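You operate a simulated robot arm through the tools that you are given. There is no shell and no other tool. Be economical: measure what you need, move in short steps, check, and stop when the job is done.

You run a simulated two-armed robot. Do the job below in one go: nothing can be reset, and whatever is moved stays where it is left.

TASK
On the top of the white table, fold the cloth in half and then in half again.
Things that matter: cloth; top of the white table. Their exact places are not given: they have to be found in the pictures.

Only the result counts: the job must be done as asked and must still hold three seconds after the hand-in. Knocking over, shifting, dropping, spilling or breaking anything else fails it. Flat cloth is picked up by pressing the open fingertips on it (5 to 10 N) and closing them slowly along it; thin cloth reads only 2 to 8 mm in the jaws.

THE ROBOT
Two 7-joint arms with two-finger parallel grippers on one trunk, on a base that drives. Base frame: it is fixed to the floor where the robot stands at the start and does not move with it; the origin is under the middle of the robot, x ahead of it, y to its left, z up; the surface under the hand at the start is at about z = 0.86. Units: m, degrees, N and s.
The left shoulder is at the start at [0.08, 0.164, 1.338], the right one opposite. Places, roughly: top of the white table [0.8, 0, 0.9]. Payload 3.43 kg a hand.
The TCP of each hand is the grasp point between the finger pads, 0.034 m short of the fingertips. In the tool frame z runs along the fingers and y along their closing line. The gripper opens to 0.128 m. The fingers are 0.024 m wide and 0.012 m thick; the gripper's body (0.048 by 0.13 m) begins 0.096 m behind the TCP.
Orientation is that of the tool frame in the base frame, as a unit quaternion [x, y, z, w]. With the fingers straight down and closing along the base's y, the tool's x points along the base's -x, its y along +y and its z along -z.

THE INTERFACE
- The arms move only by the tool jog_arm. It takes "left_plan", "right_plan" or both (then of equal length, played together; a hand with none holds still); each is a list of rows, each an object of numbers (a shift or turn left out is 0, a gripper value left out holds the last): "tx", "ty", "tz": the shift along the tool's x, y, z in m; "ax", "ay", "az": the turn, a rotation vector about the tool's x, y, z in degrees; "hand": the gripper command, from -1 (fully open) to 1 (shut), values between in proportion. In form: [{"tx": .., "ty": .., "tz": .., "ax": .., "ay": .., "az": .., "hand": ..}, ...]. A call has 1 to 10 rows; each row is the pose to reach, as a shift and turn from the pose commanded when the call began, along the tool's axes at that moment. Each row takes 0.2 s and may step no farther than 0.05 m and 8.6 degrees from the row before; otherwise, or with a gripper value out of range, the whole call is refused. A pose out of reach is approached as far as the arm can. The call stops where the force on the tool passes 40 N (or 10 N more than at its start, if that is more) or the arm is blocked; 0.2 s more then pass. The fingers move at their own pace (about 0.153 m/s each) and stop on an object; they squeeze with about 44 N. The grip force told is the motor's: it shows also when the fingers shut on nothing. Time passes only in rows, and 0.2 s behind the last, so rows that repeat a pose let the fingers close. The reply holds the time, the measured pose of the TCP, the force on the tool along the base axes, the opening and the grip force, in the units named above and with some noise, with the torque about the TCP (base axes, N m) and any sound that the robot's microphone picked up.
- Cameras (640 x 400 px; columns grow to the right, rows downward): "scene" is now at [0.12, 0.0171, 1.5683]; the picture's right is [-0.04, -1.00, 0.08], its down [-0.65, -0.04, -0.76] and it looks along [0.76, -0.08, -0.65] (base axes); focal length 290 px, centre (320, 200). "left" rides on the left gripper at [0.076, 0.011, -0.16] in its tool frame; the picture's right is [-0.15, 0.99, 0.00], its down [-0.88, -0.13, -0.46] and it looks along [-0.45, -0.07, 0.89] (tool axes); focal length 234 px, centre (320, 200). "right" rides on the right gripper at [0.076, -0.011, -0.16] in its tool frame; the picture's right is [0.15, 0.99, 0.00], its down [-0.88, 0.13, -0.45] and it looks along [-0.45, 0.07, 0.89] (tool axes); focal length 234 px, centre (320, 200).
- capture(camera): a new picture of that camera. The clock stands still meanwhile.
- raise_lower(by): slides the trunk up (or, below 0, down) by that many m; the arms and the scene camera ride with it, the base frame stays. It gives what a move gives, with no picture.
- roll_base(legs): drives the robot by 1 to 6 legs, each [ahead, left, turn to the left] in m, m and degrees, along the robot's own axes; the way and the turn of a leg run together, so that a leg with both is an arc; at most 1.5 m and 180 degrees a leg. The arms and the cameras ride along, it lands a little off, and it stops where it bumps. It gives what a move gives.
- turn_head(pan, tilt): turns the head with the scene camera to pan (to the left, within 86 degrees either way) and tilt (down, from -29 to 69), counted from straight ahead of the robot. It gives what a move gives.
- pixel_to_xyz(camera, pixels): for up to 12 pixels [column, row] of the newest picture of that camera ("zoom" is the newest enlarged one), the place [x, y, z] in the base frame of the surface seen there, good to about 0.002 m. The clock stands still meanwhile.
- enlarge(camera, box): a new picture of the part [left, top, right, bottom] of that camera's present view, enlarged. The clock stands still meanwhile.
- finish_job(): hands the job in; it is judged then, once.

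Work in short steps. Measure before you move; look again where a grasp or a placing could have gone wrong, and mend it. You have 80 turns and 78 pictures in all, those below and enlarged ones among them. Open the grippers and draw the arms clear of the work before you hand the job in, unless the task says otherwise; then end with one line.

The tools are called after "Request:" as name(argument=value, ...) on one line, values as JSON. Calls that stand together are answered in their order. jog_arm: Moves the arms, as the interface text tells. Its arguments: {"type":"object","properties":{"left_plan":{"type":"array","items":{"type":"object","properties":{"tx":{"type":"number"},"ty":{"type":"number"},"tz":{"type":"number"},"ax":{"type":"number"},"ay":{"type":"number"},"az":{"type":"number"},"hand":{"type":"number"}}}},"right_plan":{"type":"array","items":{"type":"object","properties":{"tx":{"type":"number"},"ty":{"type":"number"},"tz":{"type":"number"},"ax":{"type":"number"},"ay":{"type":"number"},"az":{"type":"number"},"hand":{"type":"number"}}}}},"required":[]} The other tools are called the same way: raise_lower (by) slides the trunk up or down; roll_base (legs) drives the base; turn_head (pan, tilt) turns the head that bears the scene camera; capture (camera) takes a picture; pixel_to_xyz (camera, pixels) gives the place of the surface under pixels of a picture; enlarge (camera, box) takes an enlarged picture of a part of a camera's view; finish_job () hands the job in.

At the start:

```text
t: 0.0
left_eef_pos: [0.7606, 0.1346, 1.2626]
left_tool_rot: [0.061, 0.997, 0.032, 0.041]
left_ft_force: [-0.2, 0.2, -0.8]
left_torque: [0.01, 0.01, 0.0]
left_opening: 0.1282
left_finger_force: 0.0
right_eef_pos: [0.5758, -0.4668, 1.2253]
right_tool_rot: [0.038, 0.998, -0.043, 0.033]
right_ft_force: [0.2, 0.2, 0.6]
right_torque: [0.01, 0.0, 0.01]
right_opening: 0.1282
right_finger_force: 0.1
trunk travel left (down, up): [-0.65, 0.29]
robot x, y, heading: [0.1242, -0.1108, -0.3]
head pan, tilt: [-2.0, 46.0]
```

scene: 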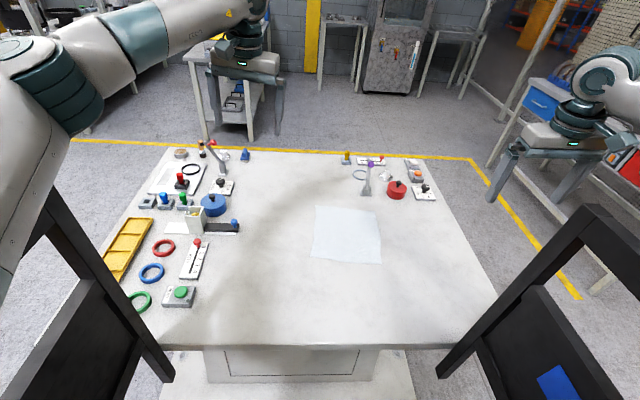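
right: 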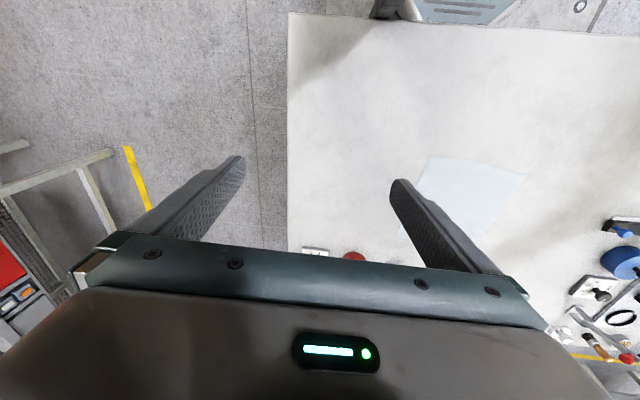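
left: 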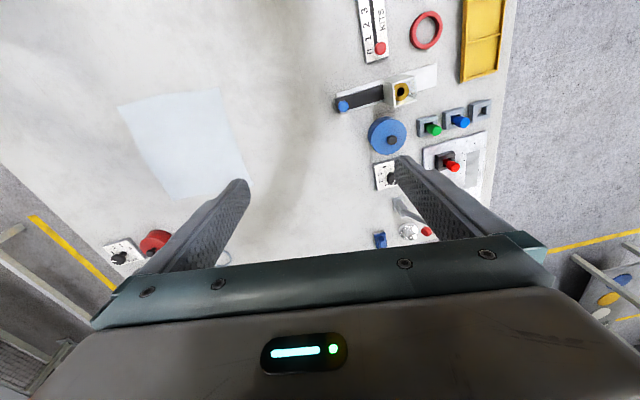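

The cloth is the pale-blue square at about (315..382, 206..264) in the scene picture. I measure its corners and the table around it.

Request:
enlarge(camera="scene", box=[280, 180, 420, 280])

Request:
pixel_to_xyz(camera="scene", pixels=[[317, 207], [376, 209], [381, 263], [313, 257], [347, 235], [300, 235], [400, 240], [345, 280], [210, 346], [450, 346], [366, 190], [396, 190]])

```text
4.00 times, centred on (350, 230) of scene
```

zoom: 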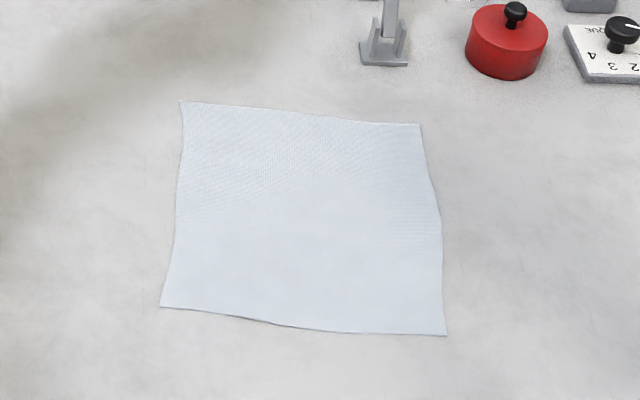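

```text
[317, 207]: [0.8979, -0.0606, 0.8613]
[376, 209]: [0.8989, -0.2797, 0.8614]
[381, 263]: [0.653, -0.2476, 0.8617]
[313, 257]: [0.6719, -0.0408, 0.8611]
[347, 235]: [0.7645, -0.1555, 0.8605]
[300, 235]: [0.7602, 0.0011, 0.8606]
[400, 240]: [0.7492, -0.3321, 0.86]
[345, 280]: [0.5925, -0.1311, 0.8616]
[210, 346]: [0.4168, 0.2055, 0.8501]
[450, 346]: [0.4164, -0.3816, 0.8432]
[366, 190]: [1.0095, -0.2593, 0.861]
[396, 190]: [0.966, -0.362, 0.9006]
```

The cloth lies flat, about 0.23 × 0.21 m; I take its exact corners and edge points from the zoom picture.

Request:
pixel_to_xyz(camera="zoom", pixels=[[184, 104], [418, 127], [443, 332], [165, 303], [300, 115], [437, 220], [300, 326], [178, 210], [384, 60], [505, 60]])

Request:
jog_arm(left_plan=[{"az": 8.5}, {"az": 17}, {"az": 25.5}, {"az": 34}, {"az": 42.5}, {"az": 51}, {"az": 59.5}, {"az": 68}, {"az": 76.5}, {"az": 85}], right_plan=[{"az": -8.5}, {"az": -17}, {"az": -25.5}, {"az": -34}, {"az": -42.5}, {"az": -51}, {"az": -59.5}, {"az": -68}, {"az": -76.5}, {"az": -85}])

```text
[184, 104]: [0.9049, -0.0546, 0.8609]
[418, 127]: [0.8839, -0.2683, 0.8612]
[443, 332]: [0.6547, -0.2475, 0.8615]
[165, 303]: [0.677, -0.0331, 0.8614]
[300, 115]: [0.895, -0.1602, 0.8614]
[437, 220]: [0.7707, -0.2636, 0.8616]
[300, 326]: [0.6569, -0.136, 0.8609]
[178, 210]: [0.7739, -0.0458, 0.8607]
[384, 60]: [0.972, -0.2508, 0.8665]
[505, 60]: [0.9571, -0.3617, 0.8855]
```

```text
t: 0.2
left_eef_pos: [0.8175, 0.0579, 1.1353]
left_tool_rot: [0.197, 0.972, 0.118, 0.049]
left_ft_force: [0.1, 3.9, 3.1]
left_torque: [-0.47, 0.08, -0.01]
left_opening: 0.128
left_finger_force: 0.0
right_eef_pos: [0.6637, -0.5245, 1.1431]
right_tool_rot: [-0.03, 0.993, -0.078, 0.08]
right_ft_force: [-0.1, -0.1, -2.4]
right_torque: [-0.04, -0.03, 0.0]
right_opening: 0.1282
right_finger_force: 0.0
trunk travel left (down, up): [-0.65, 0.29]
robot x, y, heading: [0.15, -0.1864, -1.6]
head pan, tilt: [-2.0, 46.0]
stopped in row 1 (left hand): the force on the tool passed its limit at 94 N (the readings are from after the stop); the commanded pose is now the measured one
```

The reading is unexpected: the left hand saw 94 N and the base and both hands have shifted. I look before doing anything further.

Request:
capture(camera="scene")

Request:
capture(camera="left")

Request:
capture(camera="right")

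```text
73 pictures are left
```

scene: 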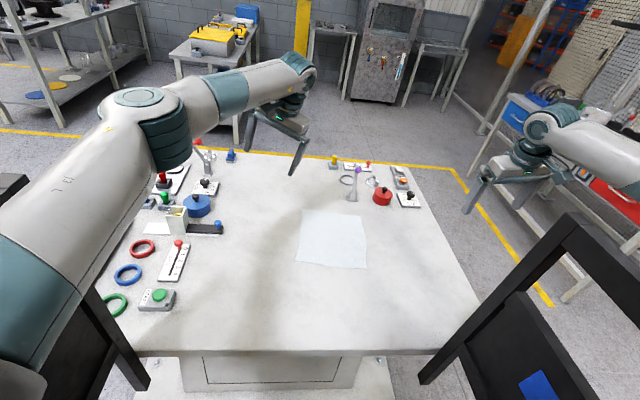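

```text
72 pictures are left
```

left: 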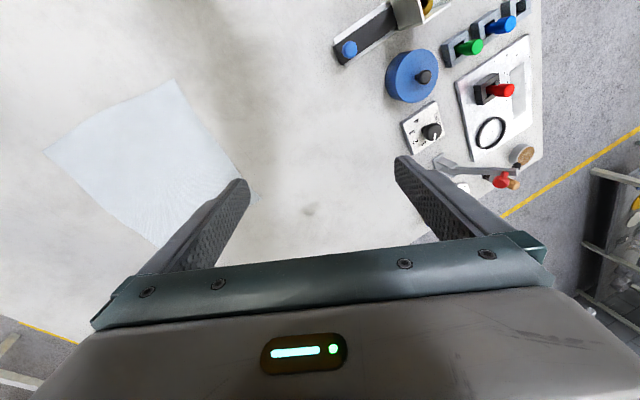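

```text
71 pictures are left
```

right: 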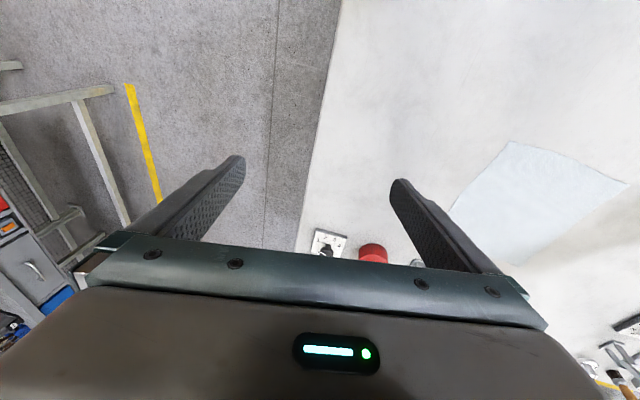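

Everything on the table still stands; both arms sank and shifted along with the base. I test with a still row whether it is stable now.

Request:
jog_arm(left_plan=[{}], right_plan=[{}])

```text
t: 0.6
left_eef_pos: [0.8813, -0.1003, 0.9552]
left_tool_rot: [0.319, 0.937, 0.115, 0.089]
left_ft_force: [7.5, 9.2, 14.0]
left_torque: [-1.17, 1.16, -0.1]
left_opening: 0.1281
left_finger_force: 0.1
right_eef_pos: [0.6342, -0.6797, 1.1434]
right_tool_rot: [0.042, 0.986, -0.154, 0.05]
right_ft_force: [-0.2, 1.2, 2.2]
right_torque: [-0.01, 0.11, -0.04]
right_opening: 0.128
right_finger_force: 0.1
trunk travel left (down, up): [-0.65, 0.29]
robot x, y, heading: [0.2169, -0.4959, -7.4]
head pan, tilt: [-2.0, 46.0]
stopped in row 1 (left hand): the arm was blocked; the commanded pose is now the measured one
```

The base keeps drifting to the right and the left hand keeps sinking (z 0.955). I check where the left hand is before countering it.

Request:
capture(camera="scene")

Request:
capture(camera="left")

```text
70 pictures are left
```

scene: 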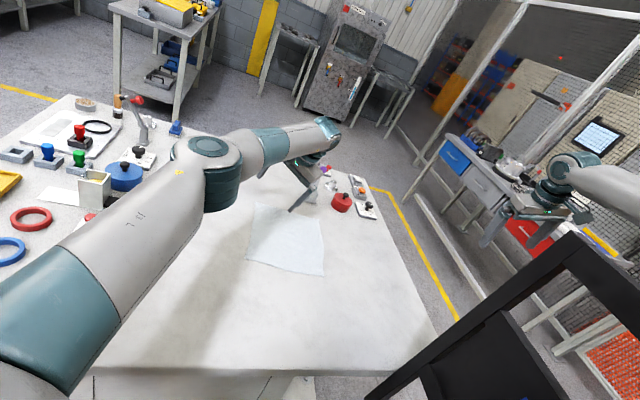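

```text
69 pictures are left
```

left: 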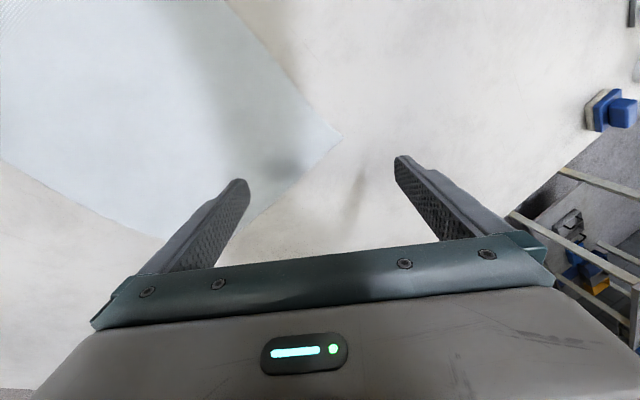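

I measure arm points, the table and floor, and objects (clock stands still) to see whether the robot itself is tilting or just sliding.

Request:
pixel_to_xyz(camera="scene", pixels=[[208, 150], [60, 290], [260, 150], [325, 125], [290, 210], [260, 205], [325, 275], [100, 368], [380, 372], [420, 260], [341, 200], [30, 215]])

Request:
capture(camera="right")

```text
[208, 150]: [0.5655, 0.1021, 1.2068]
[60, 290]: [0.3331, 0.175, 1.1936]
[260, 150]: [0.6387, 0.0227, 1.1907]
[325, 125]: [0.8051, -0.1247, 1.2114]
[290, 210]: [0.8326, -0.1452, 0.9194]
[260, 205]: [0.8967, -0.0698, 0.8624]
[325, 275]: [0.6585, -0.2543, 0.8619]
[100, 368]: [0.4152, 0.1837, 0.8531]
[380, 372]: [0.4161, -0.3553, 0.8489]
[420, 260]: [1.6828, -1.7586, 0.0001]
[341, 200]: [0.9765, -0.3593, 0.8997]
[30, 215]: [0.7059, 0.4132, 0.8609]
```

```text
68 pictures are left
```

right: 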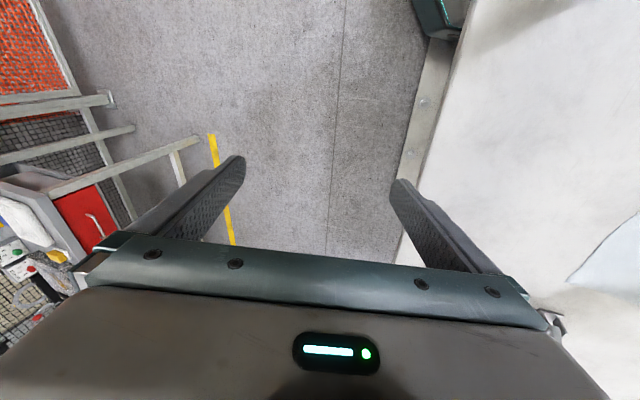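

The start camera vectors (right has z +0.08, and robot y −0.11 with the camera at y +0.017) mean the robot was already leaning left with its base sliding right, and the lean has grown to about 11°. The base has to come back under the trunk, so I drive it left.

Request:
roll_base(legs=[[-0.05, 0.3, 6]])

```text
t: 1.3
left_eef_pos: [0.8797, -0.2497, 0.9144]
left_tool_rot: [0.323, 0.868, 0.112, 0.36]
left_ft_force: [14.7, -50.8, 167.1]
left_torque: [-9.83, 1.09, 0.86]
left_opening: 0.0983
left_finger_force: 0.1
right_eef_pos: [0.7152, -0.7169, 1.2584]
right_tool_rot: [-0.017, 0.962, -0.193, 0.194]
right_ft_force: [1.6, 2.4, 1.0]
right_torque: [-0.22, 0.15, -0.11]
right_opening: 0.128
right_finger_force: 0.0
trunk travel left (down, up): [-0.65, 0.29]
robot x, y, heading: [0.3807, -0.7957, 4.7]
head pan, tilt: [-2.0, 46.0]
stopped in leg 1: the robot was blocked; the commanded pose is now the measured one
```

The base slid further (y −0.80) and the left hand is now pressing on the table with 167 N. I look again at what is touching.

Request:
capture(camera="scene")

Request:
capture(camera="left")

Request:
capture(camera="right")

```text
67 pictures are left
```

scene: 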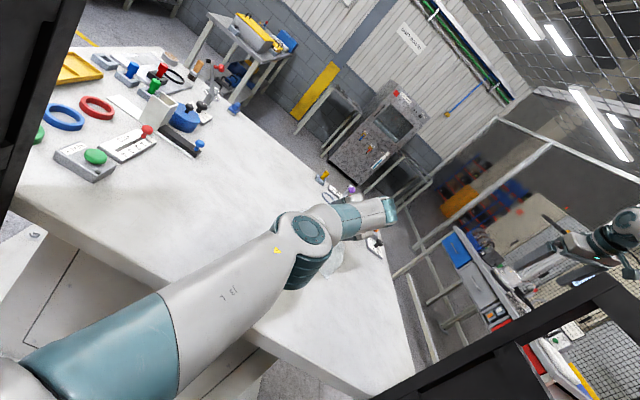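

```text
66 pictures are left
```

left: 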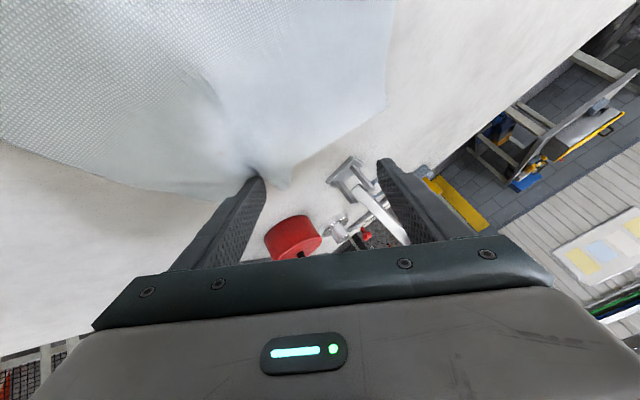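

```text
65 pictures are left
```

right: 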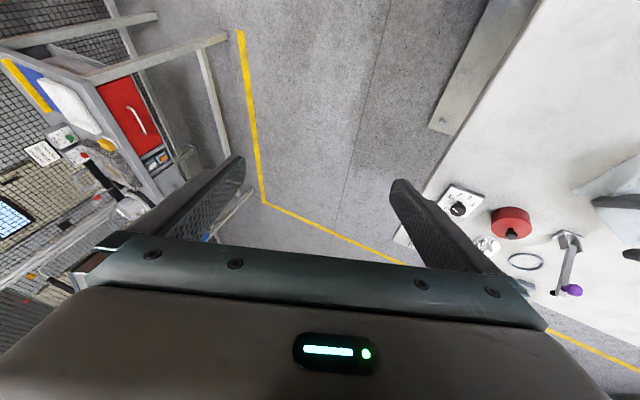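

The robot is rolled some 30° to the left, propped by its left hand on the table by the cloth; the table's objects still look unmoved. I check with a no-change head command whether the fall has stopped.

Request:
turn_head(pan=-2, tilt=46)

```text
t: 1.9
left_eef_pos: [0.897, -0.2736, 0.9192]
left_tool_rot: [0.45, 0.827, 0.186, 0.281]
left_ft_force: [-69.7, -6.7, 204.5]
left_torque: [-4.33, 8.36, -0.76]
left_opening: 0.0912
left_finger_force: 0.1
right_eef_pos: [0.5849, -0.8002, 1.1363]
right_tool_rot: [0.127, 0.985, -0.085, 0.078]
right_ft_force: [0.7, -0.5, -0.8]
right_torque: [0.0, 0.07, 0.0]
right_opening: 0.1281
right_finger_force: 0.1
trunk travel left (down, up): [-0.65, 0.29]
robot x, y, heading: [0.2986, -0.508, -5.6]
head pan, tilt: [-2.0, 46.0]
```

The base has swung back to y −0.51 and the right hand is nearly upright again, so the robot is rocking on the propped left hand. I look at the lean now.

Request:
capture(camera="scene")

Request:
capture(camera="left")

```text
64 pictures are left
```

scene: 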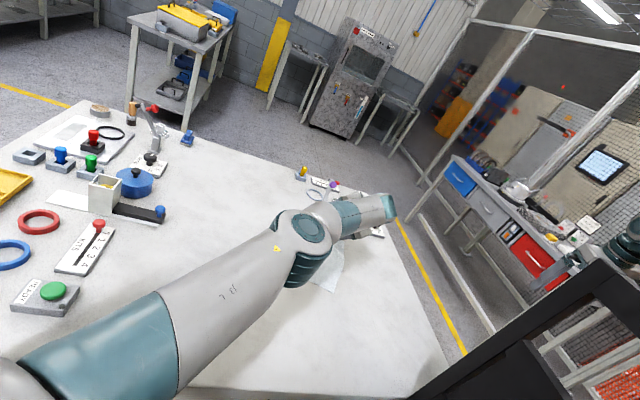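

```text
63 pictures are left
```

left: 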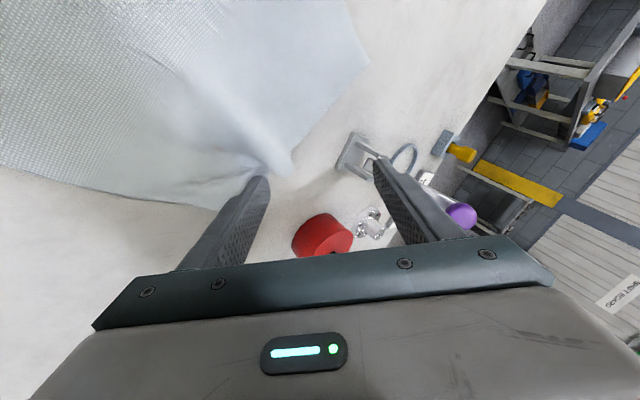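

The lean is shrinking (about 15–20°). The left finger at about (380,170) in the left picture is close to the grey lever, so I back the left hand up along its own fingers, up and toward the robot.

Request:
jog_arm(left_plan=[{"tz": -0.03}, {"tz": -0.06}, {"tz": -0.09}, {"tz": -0.12}])

```text
t: 2.2
left_eef_pos: [0.8995, -0.2653, 0.9188]
left_tool_rot: [0.442, 0.821, 0.123, 0.34]
left_ft_force: [-113.3, -56.3, 306.3]
left_torque: [-12.17, 12.53, -1.95]
left_opening: 0.0961
left_finger_force: 0.1
right_eef_pos: [0.5912, -0.7395, 1.0877]
right_tool_rot: [0.094, 0.993, 0.061, 0.043]
right_ft_force: [-0.5, 0.3, -0.2]
right_torque: [-0.01, 0.06, 0.02]
right_opening: 0.1282
right_finger_force: 0.1
trunk travel left (down, up): [-0.65, 0.29]
robot x, y, heading: [0.2154, -0.4403, -3.1]
head pan, tilt: [-2.0, 46.0]
stopped in row 1 (left hand): the arm was blocked; the commanded pose is now the measured one
```

The left hand's load rose to 306 N, so the arm is jammed between the trunk's lean and the table. I raise the trunk a little to unload it, since the jog gets refused as blocked.

Request:
raise_lower(by=0.08)

Request:
capture(camera="scene")

Request:
capture(camera="left")

```text
t: 2.6
left_eef_pos: [0.8906, -0.2294, 0.9165]
left_tool_rot: [0.351, 0.878, 0.101, 0.31]
left_ft_force: [-58.9, 3.4, 156.4]
left_torque: [-6.36, 6.62, -2.75]
left_opening: 0.107
left_finger_force: 0.1
right_eef_pos: [0.6255, -0.7076, 1.1633]
right_tool_rot: [0.014, 0.99, 0.111, 0.081]
right_ft_force: [-2.4, -2.6, -1.9]
right_torque: [0.34, -0.25, -0.01]
right_opening: 0.1278
right_finger_force: 0.0
trunk travel left (down, up): [-0.688, 0.252]
robot x, y, heading: [0.2416, -0.4717, -4.3]
head pan, tilt: [-2.0, 46.0]
stopped: the arm was blocked; the commanded pose is now the measured one
```

```text
62 pictures are left
```

scene: 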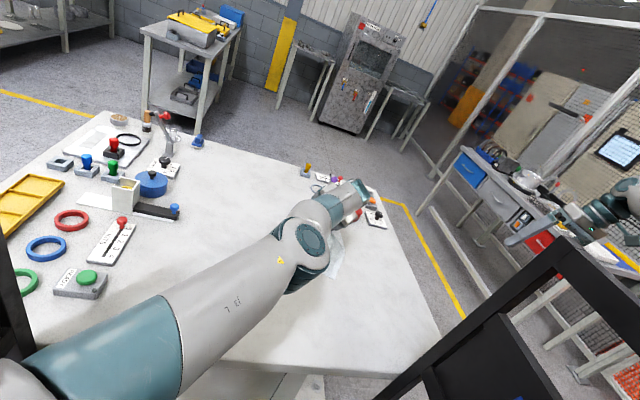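

```text
61 pictures are left
```

left: 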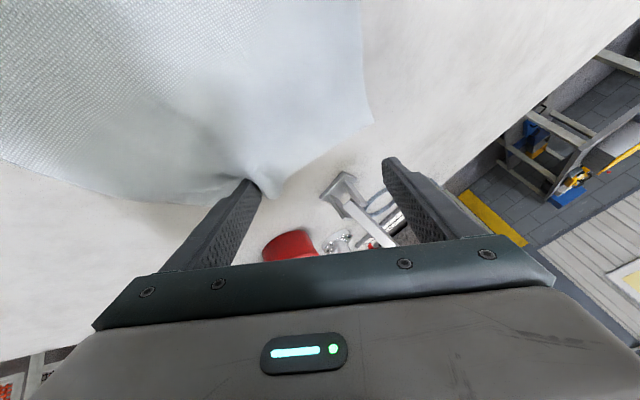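

Load is down to 156 N and the lean is a little less, with the trunk 0.038 m higher. I raise it again.

Request:
raise_lower(by=0.08)

```text
t: 2.9
left_eef_pos: [0.958, -0.0902, 0.961]
left_tool_rot: [0.274, 0.876, 0.25, 0.309]
left_ft_force: [-1.8, -5.0, -5.8]
left_torque: [0.57, -0.62, 0.36]
left_opening: 0.128
left_finger_force: 0.1
right_eef_pos: [0.6164, -0.7144, 1.1715]
right_tool_rot: [-0.066, 0.997, 0.035, -0.017]
right_ft_force: [5.0, 2.4, -3.6]
right_torque: [-0.11, 0.62, 0.02]
right_opening: 0.128
right_finger_force: 0.0
trunk travel left (down, up): [-0.742, 0.198]
robot x, y, heading: [0.2578, -0.5302, -5.5]
head pan, tilt: [-2.0, 46.0]
stopped: the arm was blocked; the commanded pose is now the measured one
```

The left hand is off the table and free (z 0.961). I draw it back and up along its fingers now, away from the levers.

Request:
jog_arm(left_plan=[{"tz": -0.04}, {"tz": -0.08}, {"tz": -0.12}, {"tz": -0.16}])

Request:
capture(camera="scene")

```text
t: 3.2
left_eef_pos: [0.893, -0.2032, 0.9347]
left_tool_rot: [0.353, 0.841, 0.332, 0.241]
left_ft_force: [-55.8, 10.6, 63.7]
left_torque: [-0.33, 5.29, -1.14]
left_opening: 0.1152
left_finger_force: 0.0
right_eef_pos: [0.6134, -0.7462, 1.1817]
right_tool_rot: [-0.119, 0.985, -0.004, -0.128]
right_ft_force: [-1.5, -2.4, 11.3]
right_torque: [0.31, -0.61, -0.09]
right_opening: 0.1278
right_finger_force: 0.2
trunk travel left (down, up): [-0.742, 0.198]
robot x, y, heading: [0.2376, -0.5345, -7.8]
head pan, tilt: [-2.0, 46.0]
stopped in row 1 (left hand): the force on the tool passed its limit at 59 N (the readings are from after the stop); the commanded pose is now the measured one
```

```text
60 pictures are left
```

scene: 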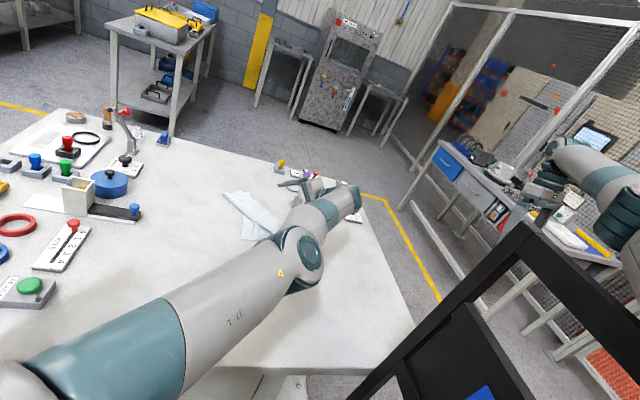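

The hand rests lightly again at (0.89, −0.20) and has dragged the cloth into folds at (255,215). Raising the trunk freed it before, so I raise more.

Request:
raise_lower(by=0.15)

Request:
capture(camera="scene")

```text
t: 3.5
left_eef_pos: [0.9331, -0.0803, 0.9905]
left_tool_rot: [0.264, 0.828, 0.448, 0.21]
left_ft_force: [-6.2, -7.0, -7.0]
left_torque: [1.01, -0.78, 0.1]
left_opening: 0.1279
left_finger_force: 0.0
right_eef_pos: [0.5724, -0.7821, 1.1365]
right_tool_rot: [-0.147, 0.954, -0.048, -0.257]
right_ft_force: [1.2, 0.3, 0.8]
right_torque: [-0.02, 0.01, -0.02]
right_opening: 0.1281
right_finger_force: 0.0
trunk travel left (down, up): [-0.746, 0.194]
robot x, y, heading: [0.1942, -0.4871, -9.0]
head pan, tilt: [-2.0, 46.0]
stopped: the force on the tool passed its limit at 104 N (the readings are from after the stop); the commanded pose is now the measured one
```

```text
59 pictures are left
```

scene: 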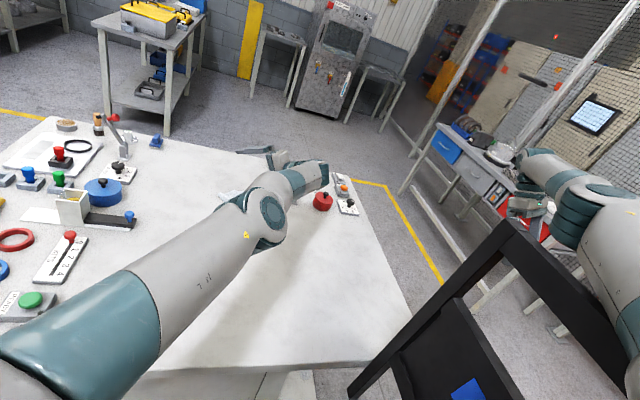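

The left hand is free again at z 0.99 and the red knob and others stand. I lift it straight up (tool direction ≈ [−0.11, 0.85, −0.51]) in small steps.

Request:
jog_arm(left_plan=[{"tx": -0.003, "ty": 0.025, "tz": -0.015}, {"tx": -0.006, "ty": 0.05, "tz": -0.03}, {"tx": -0.01, "ty": 0.076, "tz": -0.046}, {"tx": -0.013, "ty": 0.102, "tz": -0.061}, {"tx": -0.016, "ty": 0.128, "tz": -0.076}])

Request:
capture(camera="scene")

```text
t: 3.8
left_eef_pos: [0.8513, -0.1874, 0.9924]
left_tool_rot: [0.348, 0.766, 0.519, 0.151]
left_ft_force: [-1.3, 0.7, -2.9]
left_torque: [0.16, -0.2, -0.07]
left_opening: 0.128
left_finger_force: 0.0
right_eef_pos: [0.6014, -0.8136, 1.1428]
right_tool_rot: [-0.208, 0.944, -0.118, -0.225]
right_ft_force: [0.0, -0.5, 0.6]
right_torque: [0.15, -0.1, -0.01]
right_opening: 0.1281
right_finger_force: 0.1
trunk travel left (down, up): [-0.746, 0.194]
robot x, y, heading: [0.1439, -0.4456, -11.5]
head pan, tilt: [-2.0, 46.0]
stopped in row 1 (left hand): the force on the tool passed its limit at 70 N (the readings are from after the stop); the commanded pose is now the measured one
```

```text
58 pictures are left
```

scene: 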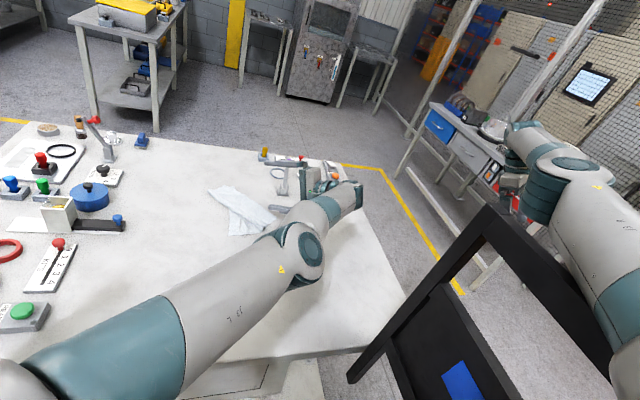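

The lean is now about 8° and the hand is free of load. I lift it again, straight up (tool ≈ [0.13, 0.90, −0.42]).

Request:
jog_arm(left_plan=[{"tx": 0.002, "ty": 0.018, "tz": -0.008}, {"tx": 0.005, "ty": 0.036, "tz": -0.017}, {"tx": 0.008, "ty": 0.054, "tz": -0.025}, {"tx": 0.01, "ty": 0.072, "tz": -0.033}, {"tx": 0.013, "ty": 0.09, "tz": -0.042}, {"tx": 0.016, "ty": 0.108, "tz": -0.05}])

Request:
capture(camera="scene")

```text
t: 4.1
left_eef_pos: [0.8429, -0.1964, 0.9188]
left_tool_rot: [0.426, 0.706, 0.549, 0.134]
left_ft_force: [-7.0, 36.0, 66.8]
left_torque: [4.03, -0.42, 0.81]
left_opening: 0.0754
left_finger_force: 0.0
right_eef_pos: [0.5982, -0.8327, 1.0873]
right_tool_rot: [-0.255, 0.961, -0.043, -0.101]
right_ft_force: [-1.8, -0.2, -0.5]
right_torque: [-0.03, -0.01, 0.05]
right_opening: 0.128
right_finger_force: 0.1
trunk travel left (down, up): [-0.746, 0.194]
robot x, y, heading: [0.1246, -0.4175, -12.4]
head pan, tilt: [-2.0, 46.0]
stopped in row 1 (left hand): the arm was blocked; the commanded pose is now the measured one
```

```text
57 pictures are left
```

scene: 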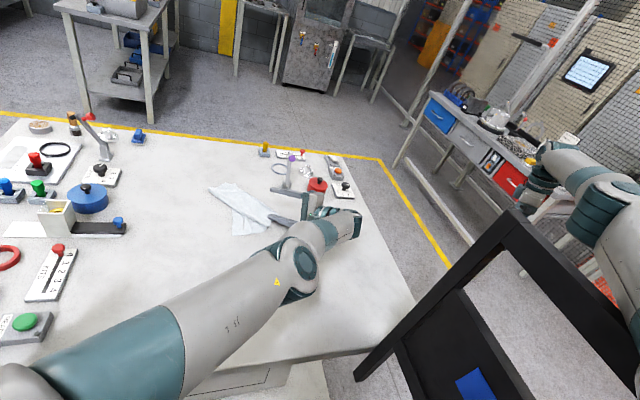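

The robot rocks rather than falls, now leaning forward; the base (start heading readout already displaced to x 0.12, tilted back) may be riding on the plate under the table. I drive straight back off it, which also draws the hand over free table.

Request:
roll_base(legs=[[-0.3, 0, 0]])

Request:
capture(camera="scene")

```text
t: 4.9
left_eef_pos: [0.8532, -0.0261, 0.9352]
left_tool_rot: [0.185, 0.791, 0.582, 0.016]
left_ft_force: [-1.7, -1.2, 30.4]
left_torque: [1.1, -0.24, -0.17]
left_opening: 0.1094
left_finger_force: 0.1
right_eef_pos: [0.691, -0.8077, 1.1202]
right_tool_rot: [-0.335, 0.926, -0.018, 0.172]
right_ft_force: [3.1, 2.9, 0.3]
right_torque: [-0.31, 0.31, -0.05]
right_opening: 0.1281
right_finger_force: 0.1
trunk travel left (down, up): [-0.746, 0.194]
robot x, y, heading: [0.21, -0.5299, -11.2]
head pan, tilt: [-2.0, 46.0]
stopped in leg 1: the robot was blocked; the commanded pose is now the measured one
```

```text
56 pictures are left
```

scene: 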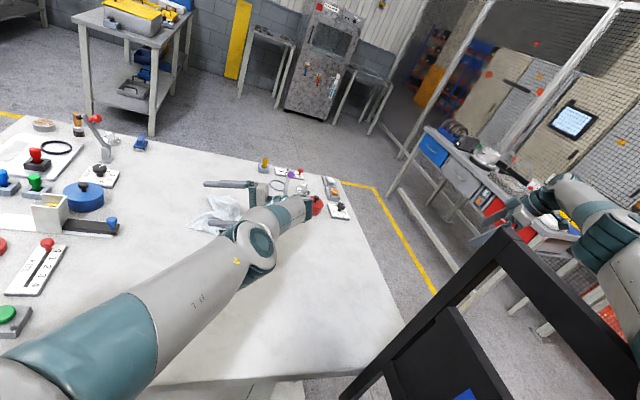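

The drive was stopped by the hand's contact; the load is now just 30 N. I tilt the head down to see the base and floor, and what blocks it.

Request:
turn_head(pan=-2, tilt=69)

Request:
capture(camera="scene")

Request:
capture(camera="left")

Request:
capture(camera="right")

```text
t: 5.7
left_eef_pos: [0.8506, -0.0395, 0.9275]
left_tool_rot: [0.19, 0.807, 0.559, 0.011]
left_ft_force: [2.6, -6.2, 68.0]
left_torque: [0.24, -0.2, -0.05]
left_opening: 0.0921
left_finger_force: 0.1
right_eef_pos: [0.6946, -0.81, 1.1213]
right_tool_rot: [-0.331, 0.928, -0.029, 0.172]
right_ft_force: [-0.6, -1.0, -0.4]
right_torque: [0.01, 0.01, 0.02]
right_opening: 0.1281
right_finger_force: 0.1
trunk travel left (down, up): [-0.746, 0.194]
robot x, y, heading: [0.215, -0.5417, -11.4]
head pan, tilt: [-2.0, 68.8]
```

```text
55 pictures are left
```

scene: 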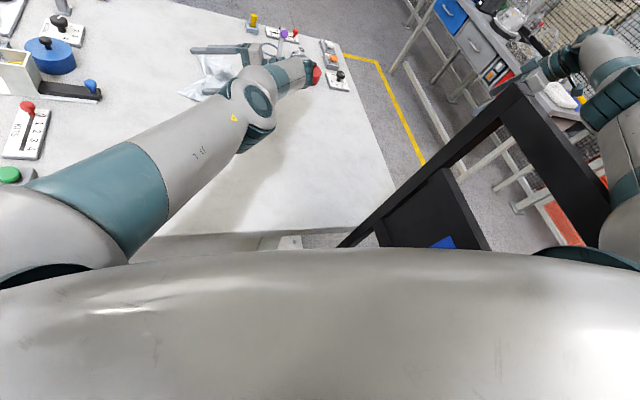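

```text
54 pictures are left
```

left: 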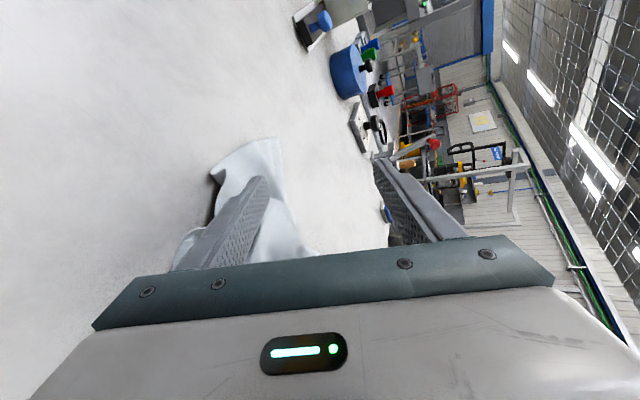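

```text
53 pictures are left
```

right: 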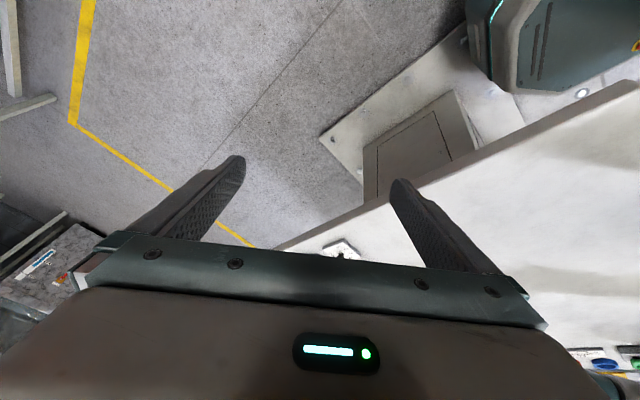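

The robot has come to rest (same pose for 0.8 s). The right picture shows its base at (550,40) standing at the table's white foot plate; I measure the plate, base and the black frame.

Request:
pixel_to_xyz(camera="right", pixels=[[335, 140], [450, 80], [495, 90], [520, 120], [490, 60], [480, 20], [550, 30], [583, 92], [610, 80], [400, 40], [250, 100], [600, 100]])

Request:
pixel_to_xyz(camera="scene", pixels=[[440, 160], [350, 240], [440, 220], [540, 120], [590, 200], [200, 80], [225, 85], [185, 95], [250, 50], [320, 77], [120, 300], [560, 300]])

Request:
enlarge(camera="right", box=[320, 0, 640, 200])

```text
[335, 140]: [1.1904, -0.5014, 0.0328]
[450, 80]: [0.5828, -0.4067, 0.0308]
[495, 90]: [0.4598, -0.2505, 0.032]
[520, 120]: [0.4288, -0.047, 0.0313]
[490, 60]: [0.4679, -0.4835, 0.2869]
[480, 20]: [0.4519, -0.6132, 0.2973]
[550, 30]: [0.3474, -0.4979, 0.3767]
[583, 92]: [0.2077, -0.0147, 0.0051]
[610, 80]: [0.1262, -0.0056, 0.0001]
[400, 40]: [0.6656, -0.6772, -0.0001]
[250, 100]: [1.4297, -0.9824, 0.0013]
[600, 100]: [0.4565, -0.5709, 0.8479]
```

```text
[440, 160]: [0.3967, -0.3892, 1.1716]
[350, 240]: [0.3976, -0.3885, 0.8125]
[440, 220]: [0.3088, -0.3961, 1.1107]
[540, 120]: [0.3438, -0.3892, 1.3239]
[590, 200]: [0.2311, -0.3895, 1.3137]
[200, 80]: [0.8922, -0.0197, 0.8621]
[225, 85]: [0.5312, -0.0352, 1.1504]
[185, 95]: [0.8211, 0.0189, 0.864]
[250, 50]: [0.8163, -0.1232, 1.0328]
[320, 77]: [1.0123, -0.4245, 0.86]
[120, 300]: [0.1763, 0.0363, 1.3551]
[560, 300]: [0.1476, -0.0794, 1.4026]
```

```text
2.00 times, centred on (480, 100) of right
```

zoom: 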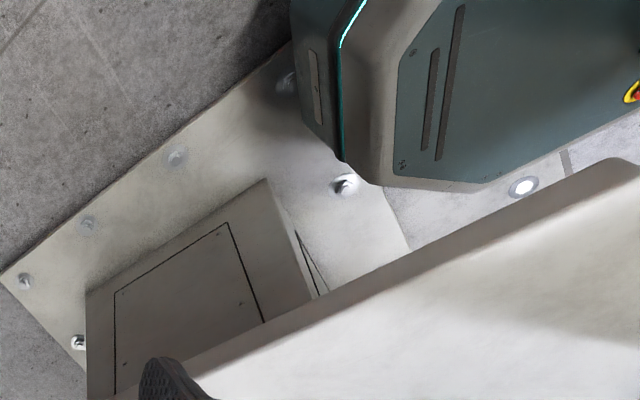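

So the robot's base (0.21, −0.54) stands partly on the 0.03 m foot plate while its shoulders are near y ≈ −0.02: a lean of about 20°. The black frame lies exactly in the plane y = −0.39, so it is a fixed thing beside the trunk; I turn the head to see it.

Request:
turn_head(pan=-60, tilt=50)

Request:
capture(camera="scene")

```text
t: 7.0
left_eef_pos: [0.8568, -0.0371, 0.9322]
left_tool_rot: [0.202, 0.781, 0.591, 0.022]
left_ft_force: [3.5, 3.6, 46.4]
left_torque: [0.91, -0.31, -0.06]
left_opening: 0.1025
left_finger_force: 0.1
right_eef_pos: [0.6797, -0.8152, 1.1062]
right_tool_rot: [-0.331, 0.929, -0.014, 0.164]
right_ft_force: [0.5, 0.2, -0.4]
right_torque: [0.01, -0.02, -0.02]
right_opening: 0.1281
right_finger_force: 0.1
trunk travel left (down, up): [-0.746, 0.194]
robot x, y, heading: [0.19, -0.5157, -11.6]
head pan, tilt: [-60.0, 50.0]
```

```text
51 pictures are left
```

scene: 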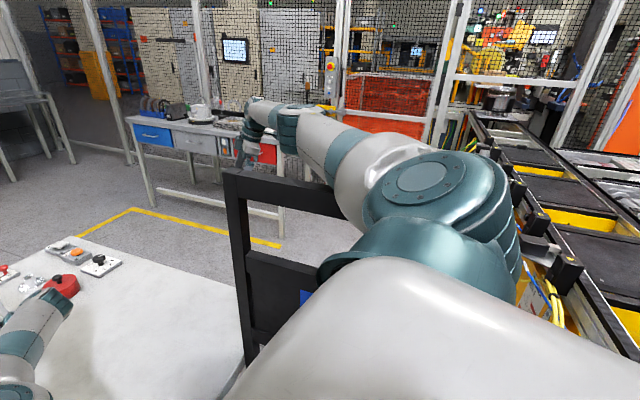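

The black frame stands right by the trunk, with the right upper arm lying over it. I look to the left side too.

Request:
turn_head(pan=60, tilt=50)

Request:
capture(camera="scene")

```text
t: 9.0
left_eef_pos: [0.854, -0.0403, 0.9299]
left_tool_rot: [0.204, 0.78, 0.591, 0.018]
left_ft_force: [-8.8, -4.1, 56.1]
left_torque: [0.46, 0.56, 0.1]
left_opening: 0.0997
left_finger_force: 0.0
right_eef_pos: [0.6788, -0.8165, 1.1028]
right_tool_rot: [-0.331, 0.929, -0.012, 0.164]
right_ft_force: [0.2, 0.7, -0.6]
right_torque: [-0.01, -0.02, -0.01]
right_opening: 0.128
right_finger_force: 0.1
trunk travel left (down, up): [-0.746, 0.194]
robot x, y, heading: [0.1884, -0.5132, -12.1]
head pan, tilt: [60.0, 50.0]
```

```text
50 pictures are left
```

scene: 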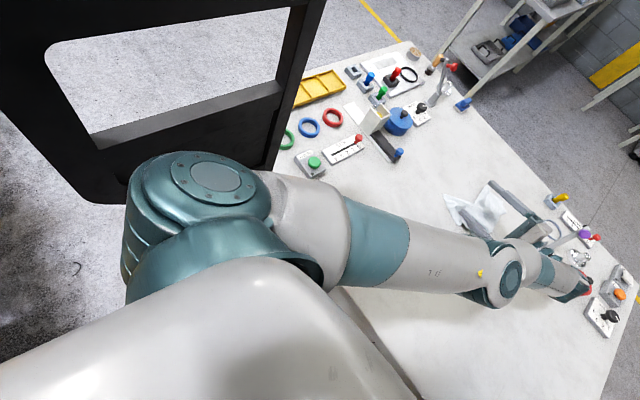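

Another black frame stands on the left. I measure both frames' extent relative to the shoulder so I know the free gap.

Request:
pixel_to_xyz(camera="scene", pixels=[[20, 60], [60, 20], [80, 180], [110, 200], [200, 130], [260, 110], [300, 10], [270, 165], [180, 10], [150, 180], [200, 300], [50, 250]])

Request:
turn_head(pan=85, tilt=25)

Request:
capture(camera="scene")

```text
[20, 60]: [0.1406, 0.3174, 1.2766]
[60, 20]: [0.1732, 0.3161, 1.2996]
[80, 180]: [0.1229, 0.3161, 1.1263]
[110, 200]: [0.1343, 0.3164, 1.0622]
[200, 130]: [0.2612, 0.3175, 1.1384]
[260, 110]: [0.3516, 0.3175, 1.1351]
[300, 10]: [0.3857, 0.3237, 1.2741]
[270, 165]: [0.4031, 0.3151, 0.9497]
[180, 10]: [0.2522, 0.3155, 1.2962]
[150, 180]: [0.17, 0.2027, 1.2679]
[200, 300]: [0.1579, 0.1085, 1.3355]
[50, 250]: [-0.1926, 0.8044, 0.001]
```

```text
t: 9.9
left_eef_pos: [0.8541, -0.0379, 0.9297]
left_tool_rot: [0.199, 0.786, 0.585, 0.017]
left_ft_force: [0.7, -1.9, 56.6]
left_torque: [0.56, -0.07, 0.0]
left_opening: 0.0984
left_finger_force: 0.1
right_eef_pos: [0.6813, -0.8152, 1.1071]
right_tool_rot: [-0.331, 0.929, -0.016, 0.165]
right_ft_force: [0.0, 0.0, 0.7]
right_torque: [-0.03, -0.01, -0.01]
right_opening: 0.128
right_finger_force: 0.2
trunk travel left (down, up): [-0.746, 0.194]
robot x, y, heading: [0.1873, -0.5206, -11.9]
head pan, tilt: [85.0, 25.0]
```

```text
49 pictures are left
```

scene: 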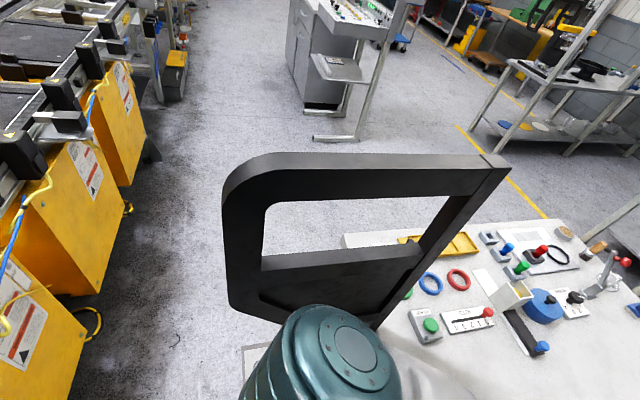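

Now the cause is clear: the fixed black frames (inner faces y = +0.32 and −0.39, x 0.12–0.40, tops z ≈ 1.32) are overlapped by the right upper arm, which props the robot's right side up. The robot rests quietly now, so raising the trunk further should lift that arm clear of the frame.

Request:
raise_lower(by=0.19)

Request:
turn_head(pan=-50, tilt=50)

Request:
capture(camera="scene")

```text
t: 10.2
left_eef_pos: [0.7953, -0.1273, 0.95]
left_tool_rot: [0.244, 0.702, 0.668, -0.016]
left_ft_force: [3.7, 3.9, 2.4]
left_torque: [-0.38, 0.16, 0.32]
left_opening: 0.1279
left_finger_force: 0.0
right_eef_pos: [0.7959, -0.6934, 1.1589]
right_tool_rot: [-0.396, 0.856, 0.112, 0.311]
right_ft_force: [-3.4, -5.6, -3.2]
right_torque: [0.73, -0.38, 0.14]
right_opening: 0.128
right_finger_force: 0.0
trunk travel left (down, up): [-0.772, 0.168]
robot x, y, heading: [0.1645, -0.4923, -10.8]
head pan, tilt: [85.0, 25.0]
stopped: the arm was blocked; the commanded pose is now the measured one
```

```text
t: 12.4
left_eef_pos: [0.8273, -0.1771, 0.9538]
left_tool_rot: [0.296, 0.676, 0.675, 0.013]
left_ft_force: [0.2, 1.1, -0.2]
left_torque: [-0.04, 0.03, -0.01]
left_opening: 0.1281
left_finger_force: 0.0
right_eef_pos: [0.7238, -0.7642, 1.0811]
right_tool_rot: [-0.312, 0.897, 0.134, 0.282]
right_ft_force: [0.3, 0.8, -0.3]
right_torque: [-0.01, -0.01, 0.02]
right_opening: 0.1283
right_finger_force: 0.2
trunk travel left (down, up): [-0.772, 0.168]
robot x, y, heading: [0.1048, -0.4221, -17.1]
head pan, tilt: [-50.0, 50.0]
```

```text
48 pictures are left
```

scene: 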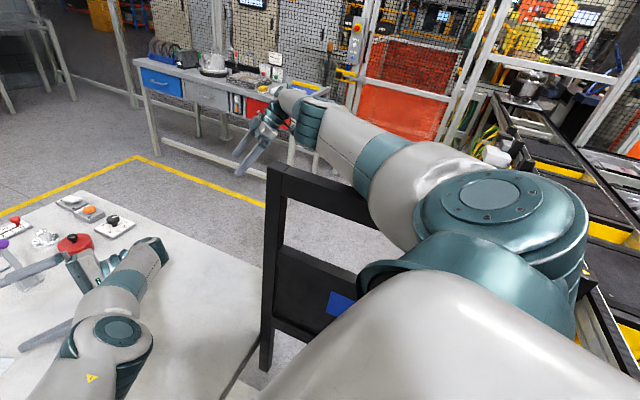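

The left hand is now entirely free (≈0 N, z 0.954) and the robot is at rest; the right upper arm still lies over the frame's top bar at (320,190). I raise the trunk in a small step.

Request:
raise_lower(by=0.04)

Request:
capture(camera="scene")

```text
t: 12.7
left_eef_pos: [0.8469, -0.2109, 1.0404]
left_tool_rot: [0.272, 0.674, 0.681, 0.09]
left_ft_force: [-3.0, -1.8, -3.2]
left_torque: [0.4, -0.25, -0.22]
left_opening: 0.1279
left_finger_force: 0.1
right_eef_pos: [0.692, -0.7581, 1.1067]
right_tool_rot: [-0.369, 0.836, 0.189, 0.36]
right_ft_force: [1.9, 3.1, 0.8]
right_torque: [-0.21, 0.25, 0.07]
right_opening: 0.1278
right_finger_force: 0.0
trunk travel left (down, up): [-0.802, 0.138]
robot x, y, heading: [0.1084, -0.4275, -15.0]
head pan, tilt: [-50.0, 50.0]
stopped: the arm was blocked; the commanded pose is now the measured one
```

```text
47 pictures are left
```

scene: 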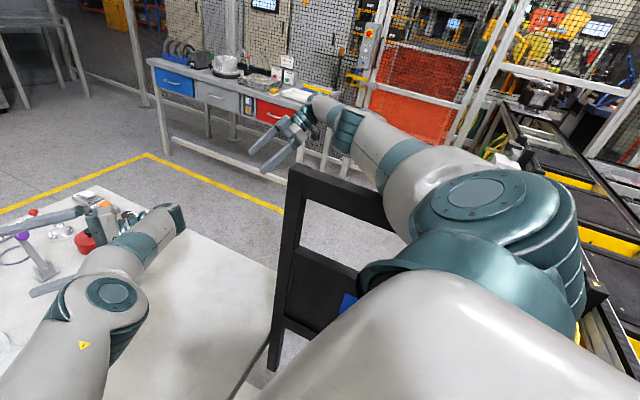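

The left hand rose to z 1.04, clear of the table. I keep raising.

Request:
raise_lower(by=0.13)

Request:
capture(camera="scene")

```text
t: 13.1
left_eef_pos: [0.8475, -0.2171, 0.9888]
left_tool_rot: [0.284, 0.62, 0.729, 0.055]
left_ft_force: [-1.8, 0.8, 1.6]
left_torque: [-0.06, 0.07, -0.1]
left_opening: 0.1283
left_finger_force: 0.0
right_eef_pos: [0.7324, -0.7176, 1.1235]
right_tool_rot: [-0.442, 0.77, 0.241, 0.392]
right_ft_force: [-1.6, -3.2, 0.6]
right_torque: [0.11, -0.07, -0.07]
right_opening: 0.1278
right_finger_force: 0.0
trunk travel left (down, up): [-0.811, 0.129]
robot x, y, heading: [0.0906, -0.4182, -17.0]
head pan, tilt: [-50.0, 50.0]
stopped: the arm was blocked; the commanded pose is now the measured one
```

```text
46 pictures are left
```

scene: 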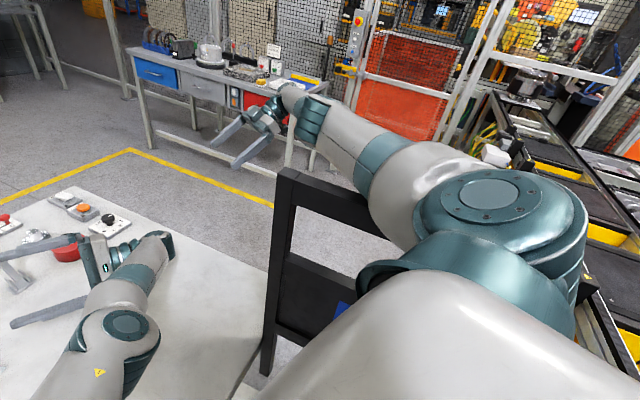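

Both hands are free of load. Now I drive back so that the right arm slides off the frame's rear end (x 0.12).

Request:
roll_base(legs=[[-0.4, 0, 0]])

Request:
capture(camera="scene")

```text
t: 13.8
left_eef_pos: [0.8699, -0.236, 1.0135]
left_tool_rot: [0.28, 0.553, 0.773, 0.133]
left_ft_force: [0.8, 2.4, 0.6]
left_torque: [-0.06, 0.0, 0.02]
left_opening: 0.1281
left_finger_force: 0.0
right_eef_pos: [0.6895, -0.6805, 1.1611]
right_tool_rot: [-0.582, 0.616, 0.307, 0.433]
right_ft_force: [-1.8, -1.2, -0.5]
right_torque: [0.2, -0.13, -0.19]
right_opening: 0.1281
right_finger_force: 0.0
trunk travel left (down, up): [-0.811, 0.129]
robot x, y, heading: [0.0898, -0.4177, -16.6]
head pan, tilt: [-50.0, 50.0]
stopped in leg 1: the robot was blocked; the commanded pose is now the measured one
```

```text
45 pictures are left
```

scene: 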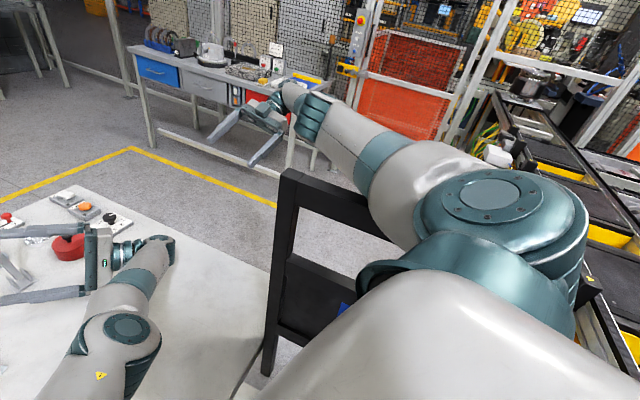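

The base did not move. I instead lift the right arm off the frame by raising the right hand (tool direction up ≈ [−0.89, −0.13, −0.44]).

Request:
jog_arm(right_plan=[{"tx": -0.013, "ty": -0.002, "tz": -0.007}, {"tx": -0.027, "ty": -0.004, "tz": -0.013}, {"tx": -0.04, "ty": -0.006, "tz": -0.02}, {"tx": -0.053, "ty": -0.008, "tz": -0.026}, {"tx": -0.067, "ty": -0.009, "tz": -0.033}, {"tx": -0.08, "ty": -0.011, "tz": -0.039}, {"tx": -0.093, "ty": -0.013, "tz": -0.046}, {"tx": -0.107, "ty": -0.015, "tz": -0.052}, {"tx": -0.12, "ty": -0.017, "tz": -0.059}, {"tx": -0.134, "ty": -0.019, "tz": -0.065}])

Request:
capture(camera="scene")

```text
t: 14.1
left_eef_pos: [0.8803, -0.2316, 1.088]
left_tool_rot: [0.243, 0.528, 0.795, 0.174]
left_ft_force: [-1.4, -1.5, -0.4]
left_torque: [-0.08, 0.06, -0.02]
left_opening: 0.128
left_finger_force: 0.0
right_eef_pos: [0.6342, -0.7497, 1.1447]
right_tool_rot: [-0.531, 0.644, 0.255, 0.488]
right_ft_force: [4.6, 3.5, -0.2]
right_torque: [-0.21, 0.2, 0.41]
right_opening: 0.1281
right_finger_force: 0.0
trunk travel left (down, up): [-0.811, 0.129]
robot x, y, heading: [0.112, -0.4283, -12.6]
head pan, tilt: [-50.0, 50.0]
stopped in row 1 (left hand): the arm was blocked; the commanded pose is now the measured one
```

```text
44 pictures are left
```

scene: 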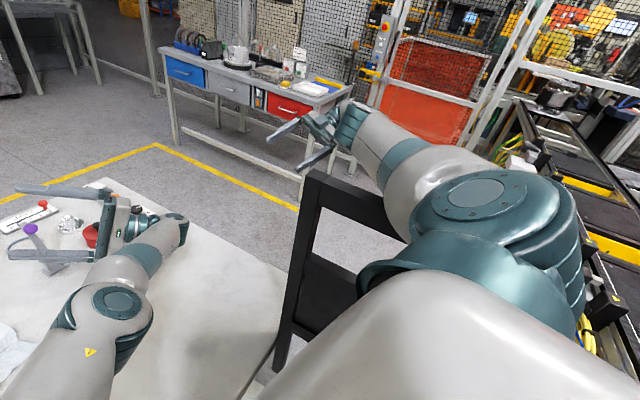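

The robot rocks with every move and that trips the stops. I let it settle through a slow head turn, then see.

Request:
turn_head(pan=50, tilt=50)

Request:
turn_head(pan=0, tilt=46)

Request:
capture(camera="scene")

Request:
capture(camera="left")

```text
t: 15.9
left_eef_pos: [0.8774, -0.2123, 1.0916]
left_tool_rot: [0.231, 0.533, 0.798, 0.16]
left_ft_force: [0.5, -0.4, 0.3]
left_torque: [0.01, -0.02, -0.01]
left_opening: 0.1281
left_finger_force: 0.1
right_eef_pos: [0.641, -0.7396, 1.1396]
right_tool_rot: [-0.537, 0.641, 0.265, 0.48]
right_ft_force: [-0.6, -0.5, 0.1]
right_torque: [-0.02, 0.0, -0.03]
right_opening: 0.128
right_finger_force: 0.1
trunk travel left (down, up): [-0.811, 0.129]
robot x, y, heading: [0.1189, -0.4296, -11.3]
head pan, tilt: [50.0, 50.0]
```

```text
t: 17.1
left_eef_pos: [0.8767, -0.2122, 1.0913]
left_tool_rot: [0.232, 0.532, 0.798, 0.161]
left_ft_force: [-0.6, -0.4, -0.3]
left_torque: [0.03, 0.0, -0.04]
left_opening: 0.128
left_finger_force: 0.1
right_eef_pos: [0.6425, -0.7381, 1.1395]
right_tool_rot: [-0.537, 0.641, 0.266, 0.48]
right_ft_force: [-0.6, -0.2, -0.6]
right_torque: [0.01, 0.01, 0.01]
right_opening: 0.1282
right_finger_force: 0.1
trunk travel left (down, up): [-0.811, 0.129]
robot x, y, heading: [0.1189, -0.424, -11.1]
head pan, tilt: [0.0, 46.0]
```

```text
43 pictures are left
```

scene: 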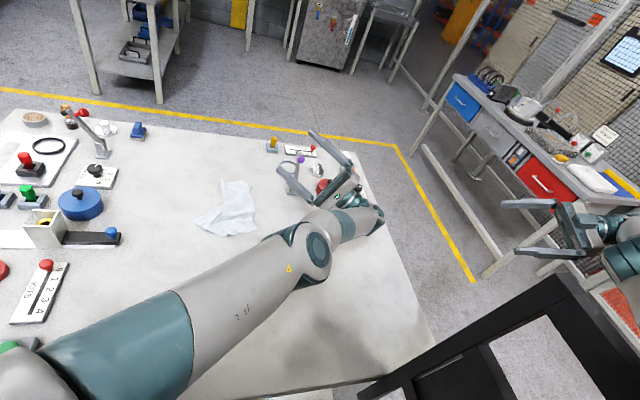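

```text
42 pictures are left
```

left: 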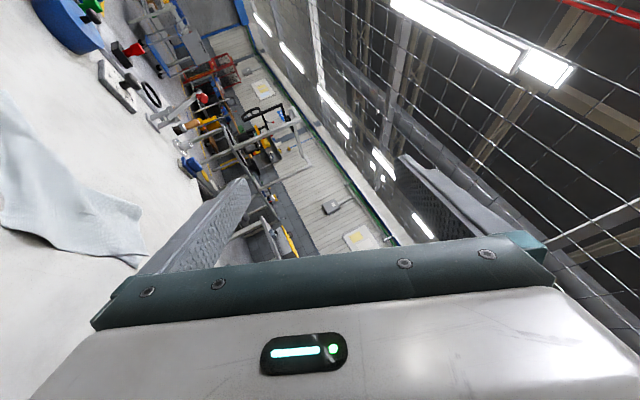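

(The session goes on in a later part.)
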